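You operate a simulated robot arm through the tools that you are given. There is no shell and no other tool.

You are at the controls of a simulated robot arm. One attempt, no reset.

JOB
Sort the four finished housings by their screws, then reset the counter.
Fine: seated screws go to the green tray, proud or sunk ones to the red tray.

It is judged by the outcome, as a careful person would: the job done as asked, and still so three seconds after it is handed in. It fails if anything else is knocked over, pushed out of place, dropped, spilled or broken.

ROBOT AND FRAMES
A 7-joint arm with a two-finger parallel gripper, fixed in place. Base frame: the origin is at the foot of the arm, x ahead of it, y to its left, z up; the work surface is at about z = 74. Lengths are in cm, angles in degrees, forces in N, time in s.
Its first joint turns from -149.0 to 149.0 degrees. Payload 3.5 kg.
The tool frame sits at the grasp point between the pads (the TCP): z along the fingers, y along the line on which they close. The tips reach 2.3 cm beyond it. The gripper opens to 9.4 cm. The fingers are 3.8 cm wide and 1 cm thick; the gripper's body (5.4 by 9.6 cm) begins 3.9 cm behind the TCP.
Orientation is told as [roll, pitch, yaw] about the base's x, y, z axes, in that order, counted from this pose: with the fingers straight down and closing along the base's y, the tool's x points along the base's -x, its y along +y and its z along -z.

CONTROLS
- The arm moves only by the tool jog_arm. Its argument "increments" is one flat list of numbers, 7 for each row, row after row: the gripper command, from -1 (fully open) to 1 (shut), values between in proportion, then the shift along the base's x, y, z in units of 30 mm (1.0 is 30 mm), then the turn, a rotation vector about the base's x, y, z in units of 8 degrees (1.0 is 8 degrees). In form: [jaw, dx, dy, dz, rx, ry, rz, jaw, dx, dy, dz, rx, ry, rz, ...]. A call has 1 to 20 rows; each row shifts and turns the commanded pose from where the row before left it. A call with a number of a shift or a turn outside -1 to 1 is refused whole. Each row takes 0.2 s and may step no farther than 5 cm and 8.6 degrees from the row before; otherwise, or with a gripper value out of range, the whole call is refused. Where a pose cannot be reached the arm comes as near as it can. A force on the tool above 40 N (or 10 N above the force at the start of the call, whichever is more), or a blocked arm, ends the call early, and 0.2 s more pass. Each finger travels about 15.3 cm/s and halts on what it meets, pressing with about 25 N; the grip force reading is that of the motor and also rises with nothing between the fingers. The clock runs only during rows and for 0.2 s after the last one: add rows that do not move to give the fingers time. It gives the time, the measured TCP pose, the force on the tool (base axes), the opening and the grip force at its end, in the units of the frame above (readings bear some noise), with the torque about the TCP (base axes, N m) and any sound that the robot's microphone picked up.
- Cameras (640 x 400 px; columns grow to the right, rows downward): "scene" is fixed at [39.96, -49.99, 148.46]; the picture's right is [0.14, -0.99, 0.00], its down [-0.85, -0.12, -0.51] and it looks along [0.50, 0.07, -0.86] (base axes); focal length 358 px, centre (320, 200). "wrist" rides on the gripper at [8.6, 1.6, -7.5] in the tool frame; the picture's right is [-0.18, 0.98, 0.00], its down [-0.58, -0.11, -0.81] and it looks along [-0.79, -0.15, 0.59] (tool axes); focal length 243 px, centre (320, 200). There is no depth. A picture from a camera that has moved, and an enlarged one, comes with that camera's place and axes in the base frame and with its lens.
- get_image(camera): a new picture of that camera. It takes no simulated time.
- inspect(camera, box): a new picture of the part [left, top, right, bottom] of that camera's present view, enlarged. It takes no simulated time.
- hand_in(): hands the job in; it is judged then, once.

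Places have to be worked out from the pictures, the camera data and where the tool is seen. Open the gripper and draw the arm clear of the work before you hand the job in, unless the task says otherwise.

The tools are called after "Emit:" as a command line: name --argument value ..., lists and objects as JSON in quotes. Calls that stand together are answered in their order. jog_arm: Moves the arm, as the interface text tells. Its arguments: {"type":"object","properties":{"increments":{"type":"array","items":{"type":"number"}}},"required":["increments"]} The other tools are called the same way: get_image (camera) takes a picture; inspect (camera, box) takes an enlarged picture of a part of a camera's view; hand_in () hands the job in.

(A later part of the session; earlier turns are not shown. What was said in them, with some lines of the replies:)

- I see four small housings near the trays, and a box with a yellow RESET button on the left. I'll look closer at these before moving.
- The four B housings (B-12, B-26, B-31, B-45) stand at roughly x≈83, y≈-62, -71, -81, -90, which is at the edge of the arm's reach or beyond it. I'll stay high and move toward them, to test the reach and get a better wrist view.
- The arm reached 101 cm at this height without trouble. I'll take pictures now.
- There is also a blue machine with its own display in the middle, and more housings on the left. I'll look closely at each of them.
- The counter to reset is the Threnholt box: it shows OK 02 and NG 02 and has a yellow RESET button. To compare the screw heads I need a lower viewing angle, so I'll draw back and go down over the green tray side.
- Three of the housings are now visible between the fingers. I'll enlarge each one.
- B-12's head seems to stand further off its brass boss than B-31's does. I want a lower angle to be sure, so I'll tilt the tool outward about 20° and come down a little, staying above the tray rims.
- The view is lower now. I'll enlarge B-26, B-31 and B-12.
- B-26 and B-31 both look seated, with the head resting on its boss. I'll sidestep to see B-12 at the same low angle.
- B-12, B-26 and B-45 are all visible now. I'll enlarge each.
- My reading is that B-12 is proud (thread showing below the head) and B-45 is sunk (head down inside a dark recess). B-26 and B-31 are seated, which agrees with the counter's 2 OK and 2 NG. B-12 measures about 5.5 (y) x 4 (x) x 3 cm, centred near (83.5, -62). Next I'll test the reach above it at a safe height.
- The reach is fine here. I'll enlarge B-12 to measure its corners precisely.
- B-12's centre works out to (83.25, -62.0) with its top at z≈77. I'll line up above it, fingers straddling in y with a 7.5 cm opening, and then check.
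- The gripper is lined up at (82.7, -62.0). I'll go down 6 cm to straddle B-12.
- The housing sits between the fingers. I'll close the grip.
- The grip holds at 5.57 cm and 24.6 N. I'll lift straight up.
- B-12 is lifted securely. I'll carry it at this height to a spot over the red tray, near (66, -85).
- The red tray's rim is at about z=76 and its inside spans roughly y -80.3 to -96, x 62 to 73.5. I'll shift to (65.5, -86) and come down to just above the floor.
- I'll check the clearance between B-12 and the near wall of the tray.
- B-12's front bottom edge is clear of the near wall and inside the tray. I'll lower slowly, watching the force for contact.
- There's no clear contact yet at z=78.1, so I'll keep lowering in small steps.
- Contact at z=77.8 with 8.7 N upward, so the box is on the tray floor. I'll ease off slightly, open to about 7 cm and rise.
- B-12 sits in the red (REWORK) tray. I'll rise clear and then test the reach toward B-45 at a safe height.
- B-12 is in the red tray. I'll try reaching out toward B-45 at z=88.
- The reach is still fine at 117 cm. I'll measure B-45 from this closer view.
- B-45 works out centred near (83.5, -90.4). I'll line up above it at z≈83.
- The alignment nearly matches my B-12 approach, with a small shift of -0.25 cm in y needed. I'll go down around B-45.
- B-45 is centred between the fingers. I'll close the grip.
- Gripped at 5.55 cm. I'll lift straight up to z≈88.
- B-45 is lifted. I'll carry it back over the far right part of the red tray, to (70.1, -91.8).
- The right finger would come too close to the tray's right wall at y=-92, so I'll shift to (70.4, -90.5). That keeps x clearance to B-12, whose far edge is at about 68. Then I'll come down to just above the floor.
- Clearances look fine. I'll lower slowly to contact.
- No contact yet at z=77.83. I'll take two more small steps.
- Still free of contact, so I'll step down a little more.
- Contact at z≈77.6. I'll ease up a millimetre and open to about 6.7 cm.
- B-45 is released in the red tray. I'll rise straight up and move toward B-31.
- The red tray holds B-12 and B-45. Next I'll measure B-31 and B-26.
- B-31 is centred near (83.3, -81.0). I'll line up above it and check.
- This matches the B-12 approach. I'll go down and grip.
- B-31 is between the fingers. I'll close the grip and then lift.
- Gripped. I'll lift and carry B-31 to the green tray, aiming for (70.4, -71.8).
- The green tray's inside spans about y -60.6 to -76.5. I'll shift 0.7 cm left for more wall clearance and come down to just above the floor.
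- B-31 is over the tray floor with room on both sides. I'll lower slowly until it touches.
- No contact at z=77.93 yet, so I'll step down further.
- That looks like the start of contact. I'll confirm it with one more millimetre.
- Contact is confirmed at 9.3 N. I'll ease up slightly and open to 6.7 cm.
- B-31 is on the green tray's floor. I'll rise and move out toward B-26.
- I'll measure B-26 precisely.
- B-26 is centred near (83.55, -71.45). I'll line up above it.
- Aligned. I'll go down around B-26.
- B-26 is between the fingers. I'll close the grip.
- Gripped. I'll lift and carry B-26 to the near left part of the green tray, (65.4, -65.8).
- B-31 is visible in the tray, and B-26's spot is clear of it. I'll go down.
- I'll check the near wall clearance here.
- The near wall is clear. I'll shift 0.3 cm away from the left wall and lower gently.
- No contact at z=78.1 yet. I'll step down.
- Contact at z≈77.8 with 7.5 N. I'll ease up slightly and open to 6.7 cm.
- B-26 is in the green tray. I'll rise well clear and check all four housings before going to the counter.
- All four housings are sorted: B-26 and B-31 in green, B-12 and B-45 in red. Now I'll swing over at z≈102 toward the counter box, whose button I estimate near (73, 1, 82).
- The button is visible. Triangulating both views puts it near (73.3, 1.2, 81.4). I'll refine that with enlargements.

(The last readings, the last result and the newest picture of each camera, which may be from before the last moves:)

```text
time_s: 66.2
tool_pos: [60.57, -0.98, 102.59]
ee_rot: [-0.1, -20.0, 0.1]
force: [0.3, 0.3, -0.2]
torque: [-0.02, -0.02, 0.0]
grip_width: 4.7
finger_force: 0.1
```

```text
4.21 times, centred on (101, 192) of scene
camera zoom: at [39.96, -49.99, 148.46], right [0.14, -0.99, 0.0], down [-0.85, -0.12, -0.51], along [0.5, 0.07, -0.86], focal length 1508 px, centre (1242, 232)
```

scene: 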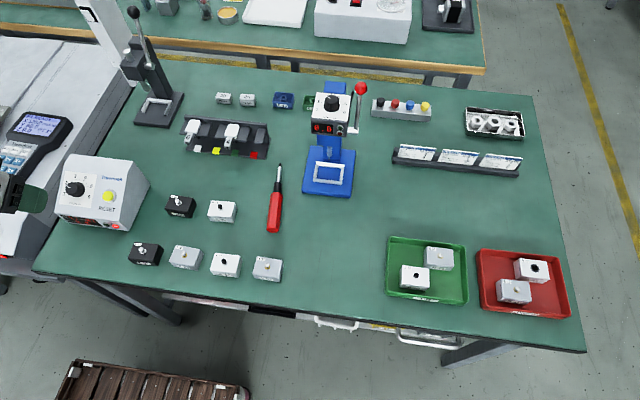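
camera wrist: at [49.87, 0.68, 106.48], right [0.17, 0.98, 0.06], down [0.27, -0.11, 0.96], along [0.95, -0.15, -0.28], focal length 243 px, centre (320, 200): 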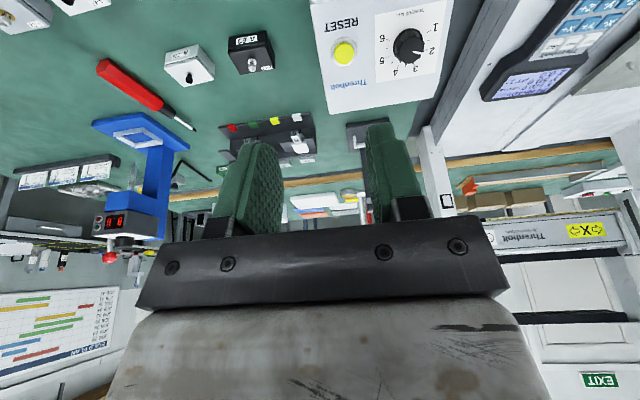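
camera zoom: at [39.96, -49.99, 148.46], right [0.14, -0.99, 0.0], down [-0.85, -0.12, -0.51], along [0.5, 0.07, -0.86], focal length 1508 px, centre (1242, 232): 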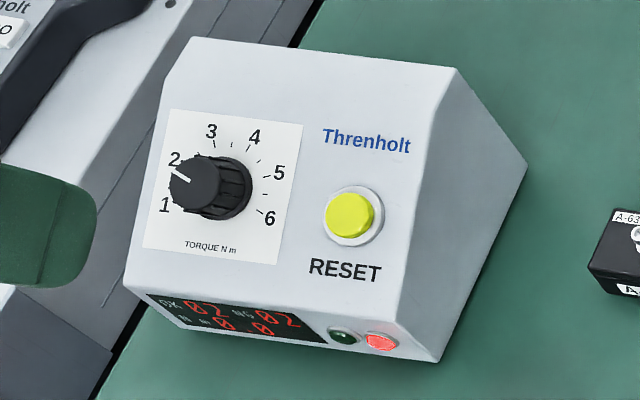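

The counter's face is only gently sloped, rising about 15–20° toward +x. The bezel centre is near (73.25, 1.1, 81.4) and the cap stands out about 0.4 cm. I'll bring the tool vertical with fingers closed, so the leading 2 cm edge presses the cap, and hover above it.

Emit:
jog_arm --increments '[1, 0.6, 0.12, -0.4, 0, 0.5, 0, 1, 0.7, 0.14, -0.65, 0, 0.5, 0, 1, 0.7, 0.14, -0.65, 0, 0.5, 0, 1, 0.7, 0.14, -0.65, 0, 0.5, 0, 1, 0.7, 0.14, -0.65, 0, 0.5, 0, 1, 0.14, 0, -0.3, 0, 0, 0, 1, 0, 0, 0, 0, 0, 0]'

Emit:
get_image --camera "wrist"

Emit:
inspect --camera "scene" --box '[30, 130, 190, 240]'

```text
time_s: 67.8
tool_pos: [71.19, 1.06, 92.83]
ee_rot: [0.0, 0.0, 0.0]
force: [0.2, 0.6, -0.6]
torque: [-0.02, 0.03, 0.01]
grip_width: 0.0
finger_force: 25.1
```

```text
taken
camera wrist: at [62.55, 2.64, 100.0], right [0.18, 0.98, 0.0], down [0.58, -0.11, 0.81], along [0.79, -0.15, -0.59], focal length 243 px, centre (320, 200)
```

wrist: 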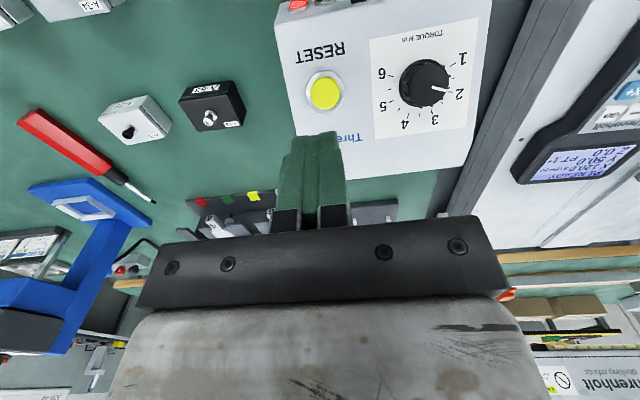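

```text
3.64 times, centred on (110, 185) of scene
camera zoom: at [39.96, -49.99, 148.46], right [0.14, -0.99, 0.0], down [-0.85, -0.12, -0.51], along [0.5, 0.07, -0.86], focal length 1302 px, centre (1084, 254)
```

zoom: 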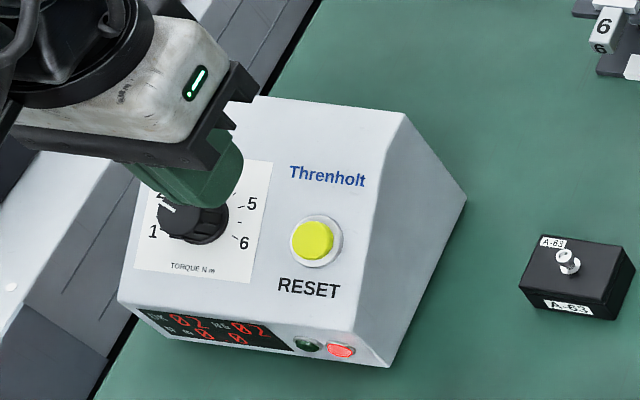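

The tip is directly above the cap, which I triangulate at (73.1, 1.1, 81.8). Before pressing I need to know the shape of the fingertip, so I'll look closer.

Emit:
inspect --camera "wrist" --box '[250, 60, 400, 240]'

Emit:
inspect --camera "scene" --box '[40, 150, 130, 210]'

```text
2.22 times, centred on (325, 150) of wrist
camera zoom: at [62.55, 2.64, 100.0], right [0.18, 0.98, 0.0], down [0.58, -0.11, 0.81], along [0.79, -0.15, -0.59], focal length 539 px, centre (309, 311)
```

zoom: 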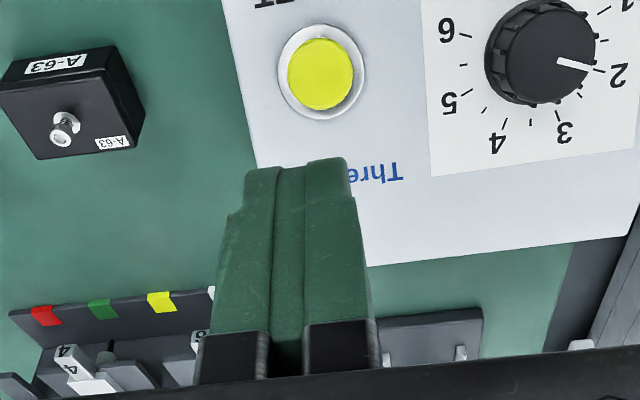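

```text
6.67 times, centred on (85, 180) of scene
camera zoom: at [39.96, -49.99, 148.46], right [0.14, -0.99, 0.0], down [-0.85, -0.12, -0.51], along [0.5, 0.07, -0.86], focal length 2388 px, centre (1887, 333)
```

zoom: 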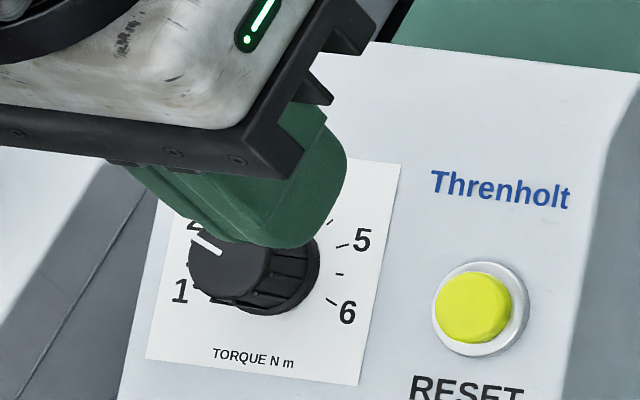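

The fingertip is rounded (r≈1.2 cm), so on the 20° face it will touch about 1.1 cm ahead of the TCP. I'll move to x=72.0 and come down to about 1 cm above the cap.

Emit:
jog_arm --increments '[1, 0.27, 0.02, -0.4, 0, 0, 0, 1, 0, 0, -0.6, 0, 0, 0, 1, 0, 0, -0.6, 0, 0, 0, 1, 0, 0, -0.5, 0, 0, 0, 1, 0, 0, -0.4, 0, 0, 0, 1, 0, 0, 0, 0, 0, 0]'

Emit:
get_image --camera "wrist"

Emit:
inspect --camera "scene" --box '[45, 150, 157, 240]'

```text
time_s: 69.2
tool_pos: [72.1, 1.19, 85.22]
ee_rot: [0.0, -0.1, 0.0]
force: [-0.6, 0.1, 0.4]
torque: [0.0, -0.01, 0.02]
grip_width: 0.0
finger_force: 25.2
```

```text
taken
camera wrist: at [63.44, 2.82, 92.56], right [0.18, 0.98, 0.0], down [0.58, -0.11, 0.81], along [0.79, -0.15, -0.59], focal length 243 px, centre (320, 200)
```

wrist: 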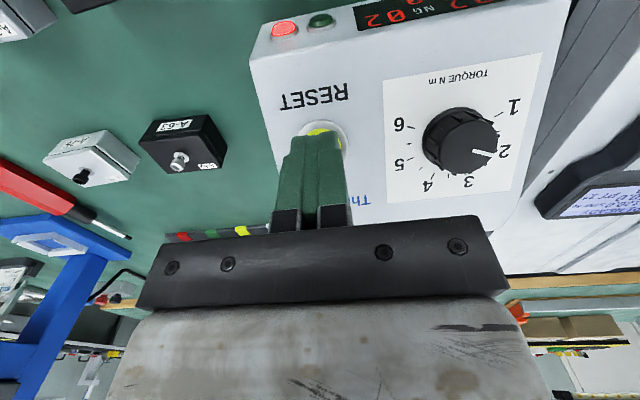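

```text
4.44 times, centred on (101, 195) of scene
camera zoom: at [39.96, -49.99, 148.46], right [0.14, -0.99, 0.0], down [-0.85, -0.12, -0.51], along [0.5, 0.07, -0.86], focal length 1592 px, centre (1293, 222)
```

zoom: 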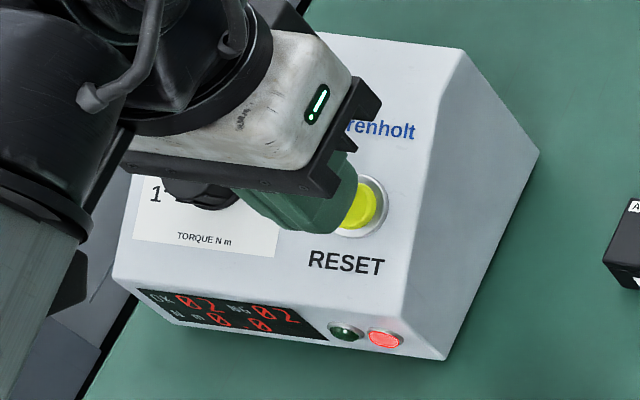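

I'll check the alignment of the fingertip with the cap.

Emit:
inspect --camera "wrist" --box '[260, 80, 390, 180]'

Emit:
inspect --camera "scene" --box '[88, 176, 128, 208]'

```text
4.00 times, centred on (325, 130) of wrist
camera zoom: at [63.44, 2.82, 92.56], right [0.18, 0.98, 0.0], down [0.58, -0.11, 0.81], along [0.79, -0.15, -0.59], focal length 970 px, centre (300, 480)
```

zoom: 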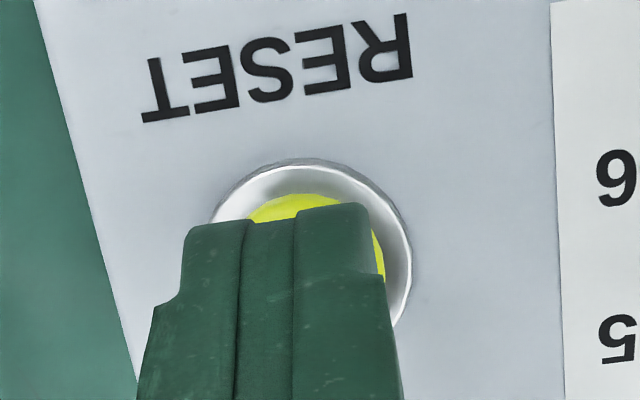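

```text
12.50 times, centred on (108, 192) of scene
camera zoom: at [39.96, -49.99, 148.46], right [0.14, -0.99, 0.0], down [-0.85, -0.12, -0.51], along [0.5, 0.07, -0.86], focal length 4477 px, centre (2970, 300)
```

zoom: 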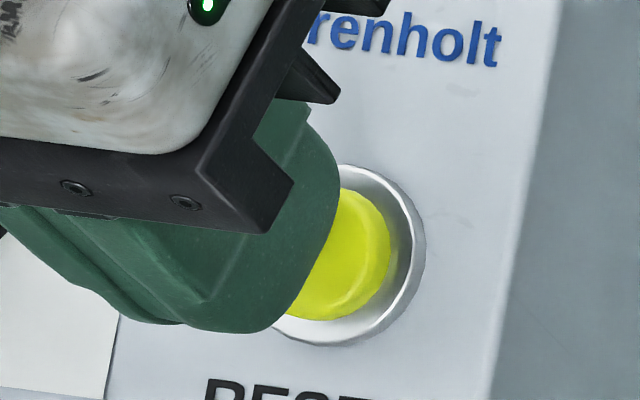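

The fingertip is centred on the button in y (1.19). I'll go down in small steps, watching for force, sound and the display.

Emit:
jog_arm --increments '[1, 0, 0, -0.15, 0, 0, 0, 1, 0, 0, -0.1, 0, 0, 0, 1, 0, 0, 0, 0, 0, 0]'

```text
time_s: 70.0
tool_pos: [72.11, 1.18, 84.62]
ee_rot: [0.0, -0.1, 0.0]
force: [0.5, 0.0, 14.7]
torque: [-0.03, -0.28, 0.01]
grip_width: 0.02
finger_force: 24.6
heard: click
```

I heard a click and the force is 14.7 N. I'll check the display.

Emit:
inspect --camera "wrist" --box '[250, 0, 510, 160]'

Emit:
inspect --camera "scene" --box '[45, 150, 157, 240]'

```text
2.46 times, centred on (380, 80) of wrist
camera zoom: at [63.39, 2.78, 91.83], right [0.18, 0.98, 0.0], down [0.58, -0.11, 0.81], along [0.79, -0.15, -0.59], focal length 597 px, centre (172, 495)
```

zoom: 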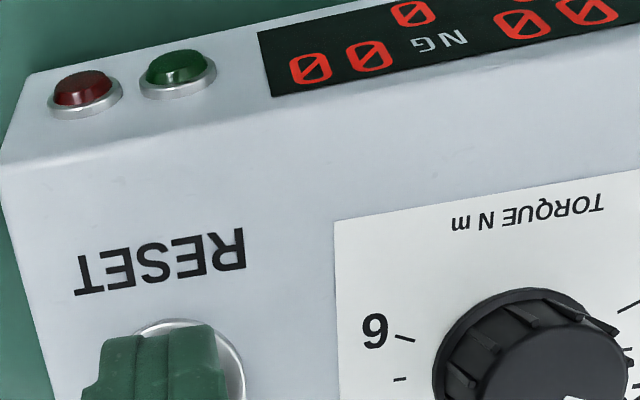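

```text
4.44 times, centred on (101, 195) of scene
camera zoom: at [39.96, -49.99, 148.46], right [0.14, -0.99, 0.0], down [-0.85, -0.12, -0.51], along [0.5, 0.07, -0.86], focal length 1592 px, centre (1293, 222)
```

zoom: 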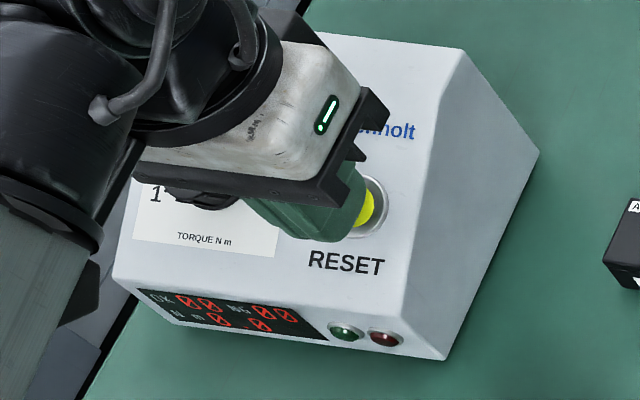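

The display now reads OK 00 / NG 00 and the red light is off. I'll rise straight up off the button, then open the gripper once clear.

Emit:
jog_arm --increments '[1, 0, 0, 0.1, 0, 0, 0, 1, 0, 0, 0.3, 0, 0, 0, 1, 0, 0, 0.7, 0, 0, 0, 1, 0, 0, 1, 0, 0, 0, 1, 0, 0, 1, 0, 0, 0, 1, 0, 0, 1, 0, 0, 0, 1, 0, 0, 1, 0, 0, 0, 0, -0.4, -0.5, 1, 0, 0, 0, -1, -0.6, -1, 0.5, 0, 0, 0, -1, -0.6, -1, 0, 0, 0, 0, -1, -0.6, -1, 0, 0, 0, 0, -1, -0.6, -1, 0, 0, 0, 0, -1, 0, 0, 0, 0, 0, 0, -1, 0, 0, 0, 0, 0, 0]'

Emit:
get_image --camera "scene"

Emit:
inspect --camera "scene" --box '[370, 225, 590, 330]'

Emit:
inspect --camera "scene" --box '[45, 150, 157, 240]'

```text
time_s: 72.0
tool_pos: [69.75, -2.67, 103.99]
ee_rot: [-0.1, -0.6, -0.6]
force: [2.8, -4.0, -6.6]
torque: [0.17, -0.41, 0.29]
grip_width: 9.38
finger_force: 0.0
stopped in row 10: the force on the tool passed its limit at 58 N (the readings are from after the stop); the commanded pose is now the measured one
```

```text
taken
```

scene: 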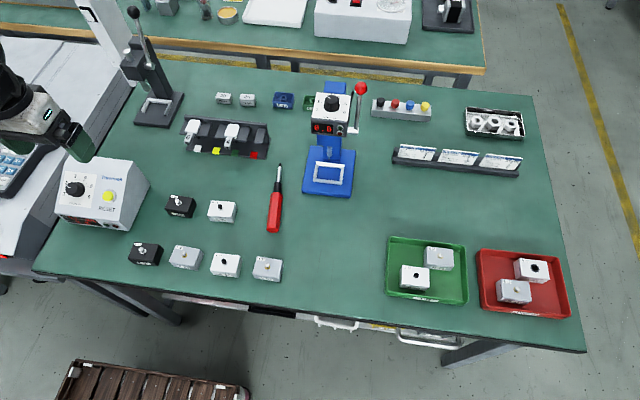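

```text
2.91 times, centred on (480, 278) of scene
camera zoom: at [39.96, -49.99, 148.46], right [0.14, -0.99, 0.0], down [-0.85, -0.12, -0.51], along [0.5, 0.07, -0.86], focal length 1042 px, centre (-146, -26)
```

zoom: 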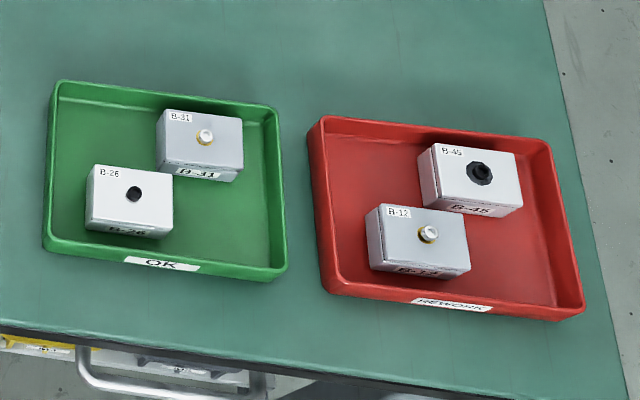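

```text
4.44 times, centred on (101, 195) of scene
camera zoom: at [39.96, -49.99, 148.46], right [0.14, -0.99, 0.0], down [-0.85, -0.12, -0.51], along [0.5, 0.07, -0.86], focal length 1592 px, centre (1293, 222)
```

zoom: 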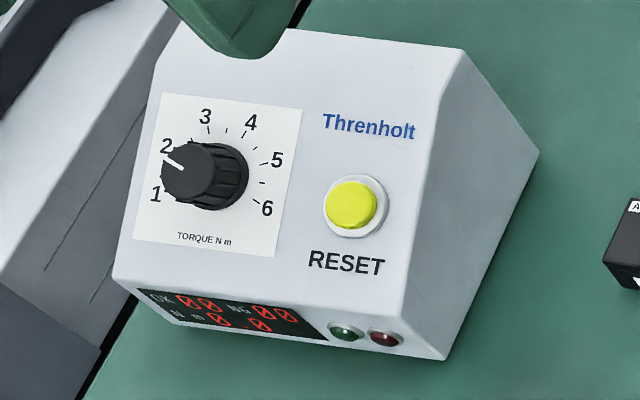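

The housings and the counter all look right, but the retreat stopped on a brief 58 N force reading up at z=104. I'll take a look around and hold still to re-read.

Emit:
jog_arm --increments '[-1, 0, 0, 0, 0, 0, 0, -1, 0, 0, 0, 0, 0, 0]'

Emit:
get_image --camera "wrist"

Emit:
inspect --camera "scene" --box '[0, 0, 200, 200]'

```text
time_s: 72.6
tool_pos: [69.67, -2.66, 104.08]
ee_rot: [-0.1, -0.8, -0.6]
force: [4.3, -3.6, -11.5]
torque: [-0.03, -0.67, 0.17]
grip_width: 9.42
finger_force: 0.0
```

```text
taken
camera wrist: at [61.01, -1.01, 111.22], right [0.19, 0.98, 0.0], down [0.57, -0.11, 0.81], along [0.8, -0.16, -0.58], focal length 243 px, centre (320, 200)
```

wrist: 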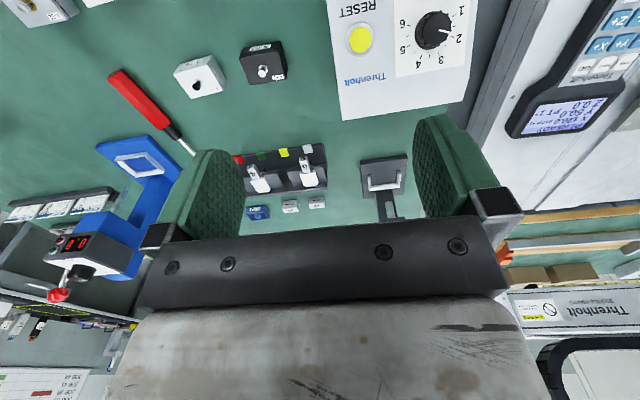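

```text
2.00 times, centred on (100, 100) of scene
camera zoom: at [39.96, -49.99, 148.46], right [0.14, -0.99, 0.0], down [-0.85, -0.12, -0.51], along [0.5, 0.07, -0.86], focal length 716 px, centre (760, 400)
```

zoom: 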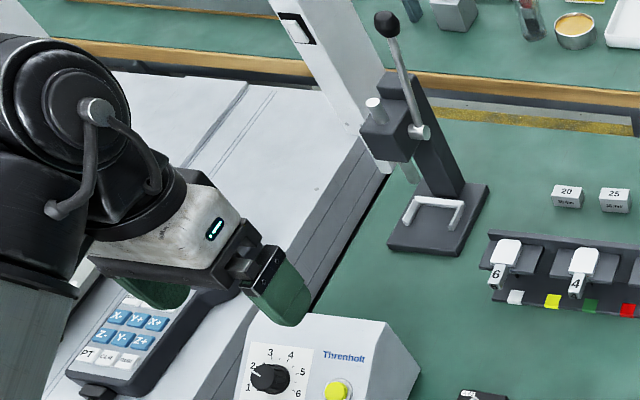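

A steady ~12 N remains, and its torque puts the contact about 11 cm toward the base and 15 cm above the TCP. That suggests the gripper's back has met the arm's own forearm while folded up close and high. I'll back out the way I came, outward and down.

Emit:
jog_arm --increments '[-1, 0.3, 0, -0.3, 0, 0, 0, -1, 0.4, 0, -0.4, 0, 0, 0, -1, 0, 0, 0, 0, 0, 0]'

Emit:
get_image --camera "scene"

```text
time_s: 73.4
tool_pos: [71.77, -2.82, 101.93]
ee_rot: [0.0, -0.6, -0.5]
force: [-0.8, 0.8, -0.1]
torque: [0.01, 0.01, 0.0]
grip_width: 9.41
finger_force: 0.0
```

```text
taken
```

scene: 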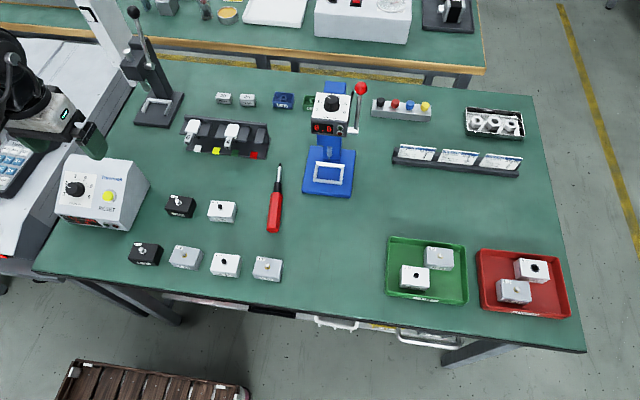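

The force is back to zero and nothing on the bench has moved. I'll shift gently sideways from above the counter, so the arm is well clear of it.

Emit:
jog_arm --increments '[-1, 0.2, -0.4, 0, 0, 0, 0, -1, 0.2, -0.7, 0, 0, 0, 0, -1, 0.2, -0.8, 0, 0, 0, 0, -1, 0.2, -0.8, 0, 0, 0, 0, -1, 0.2, -0.8, 0, 0, 0, 0, -1, 0, -0.5, 0, 0, 0, 0, -1, 0, 0, 0, 0, 0, 0]'

Emit:
get_image --camera "scene"

Emit:
get_image --camera "wrist"

Emit:
inspect --camera "scene" --box '[370, 225, 590, 330]'

```text
time_s: 75.0
tool_pos: [74.9, -14.7, 101.98]
ee_rot: [0.0, -0.6, -0.5]
force: [-0.3, 0.2, 0.5]
torque: [0.0, 0.03, 0.02]
grip_width: 9.41
finger_force: 0.0
```

```text
taken
```

scene: 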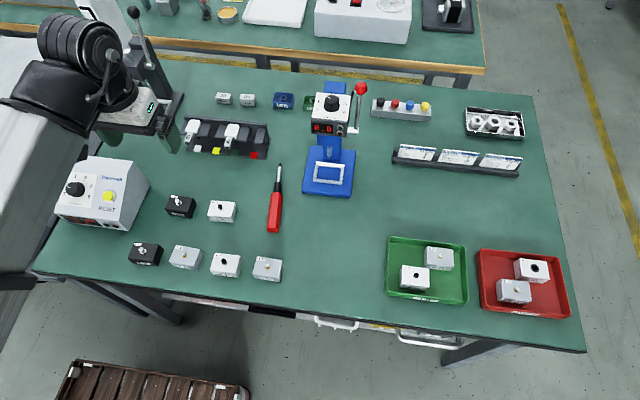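

```text
taken
camera wrist: at [66.19, -13.03, 109.11], right [0.19, 0.98, 0.0], down [0.57, -0.11, 0.81], along [0.8, -0.16, -0.58], focal length 243 px, centre (320, 200)
```

wrist: 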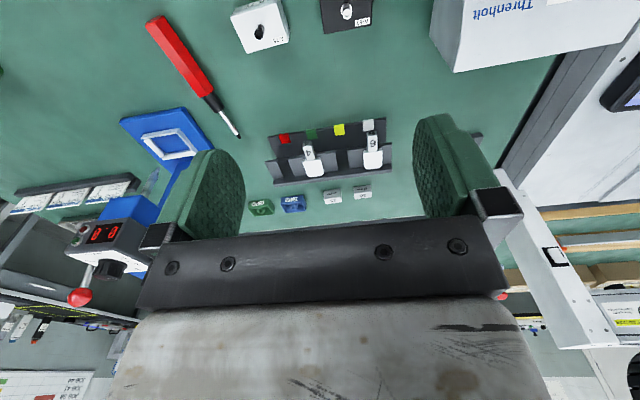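

```text
2.91 times, centred on (480, 278) of scene
camera zoom: at [39.96, -49.99, 148.46], right [0.14, -0.99, 0.0], down [-0.85, -0.12, -0.51], along [0.5, 0.07, -0.86], focal length 1042 px, centre (-146, -26)
```

zoom: 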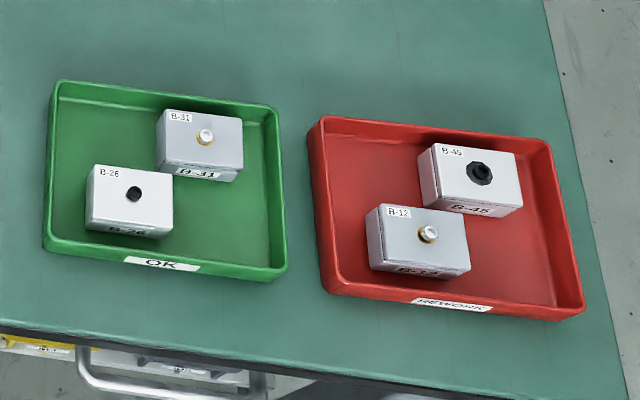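

Everything checks out:
- **Housings:** B-26 and B-31 lie flat in the green tray, B-12 and B-45 in the red tray.
- **Counter:** it read 00/00 after the press, and nothing has touched it since.
- **Arm:** the gripper is open and well clear, with no force on the tool.

I'm handing the job in.

Emit:
hand_in

```text
The job is handed in.
```

I sorted the four finished housings and reset the counter, then handed the job in.

| Housing | Screw | Tray |
|---|---|---|
| B-26 | seated | green |
| B-31 | seated | green |
| B-12 | proud, thread showing under the head | red |
| B-45 | sunk, head down in its recess | red |

- **Check on the sort:** before the reset the counter showed 2 OK and 2 NG, which matches this split.
- **Counter:** I pressed RESET on the Threnholt box once. It clicked, and the display went to OK 00 / NG 00.
- **Force stop on the way out:** after the press, as the arm rose away from the counter, the tool force peaked at 58 N and the move stopped. The torque readings suggest the gripper's back met the arm's own forearm. I backed out until the force was zero, and the pictures afterwards showed nothing on the bench had moved.

The gripper was left open and clear of the work.
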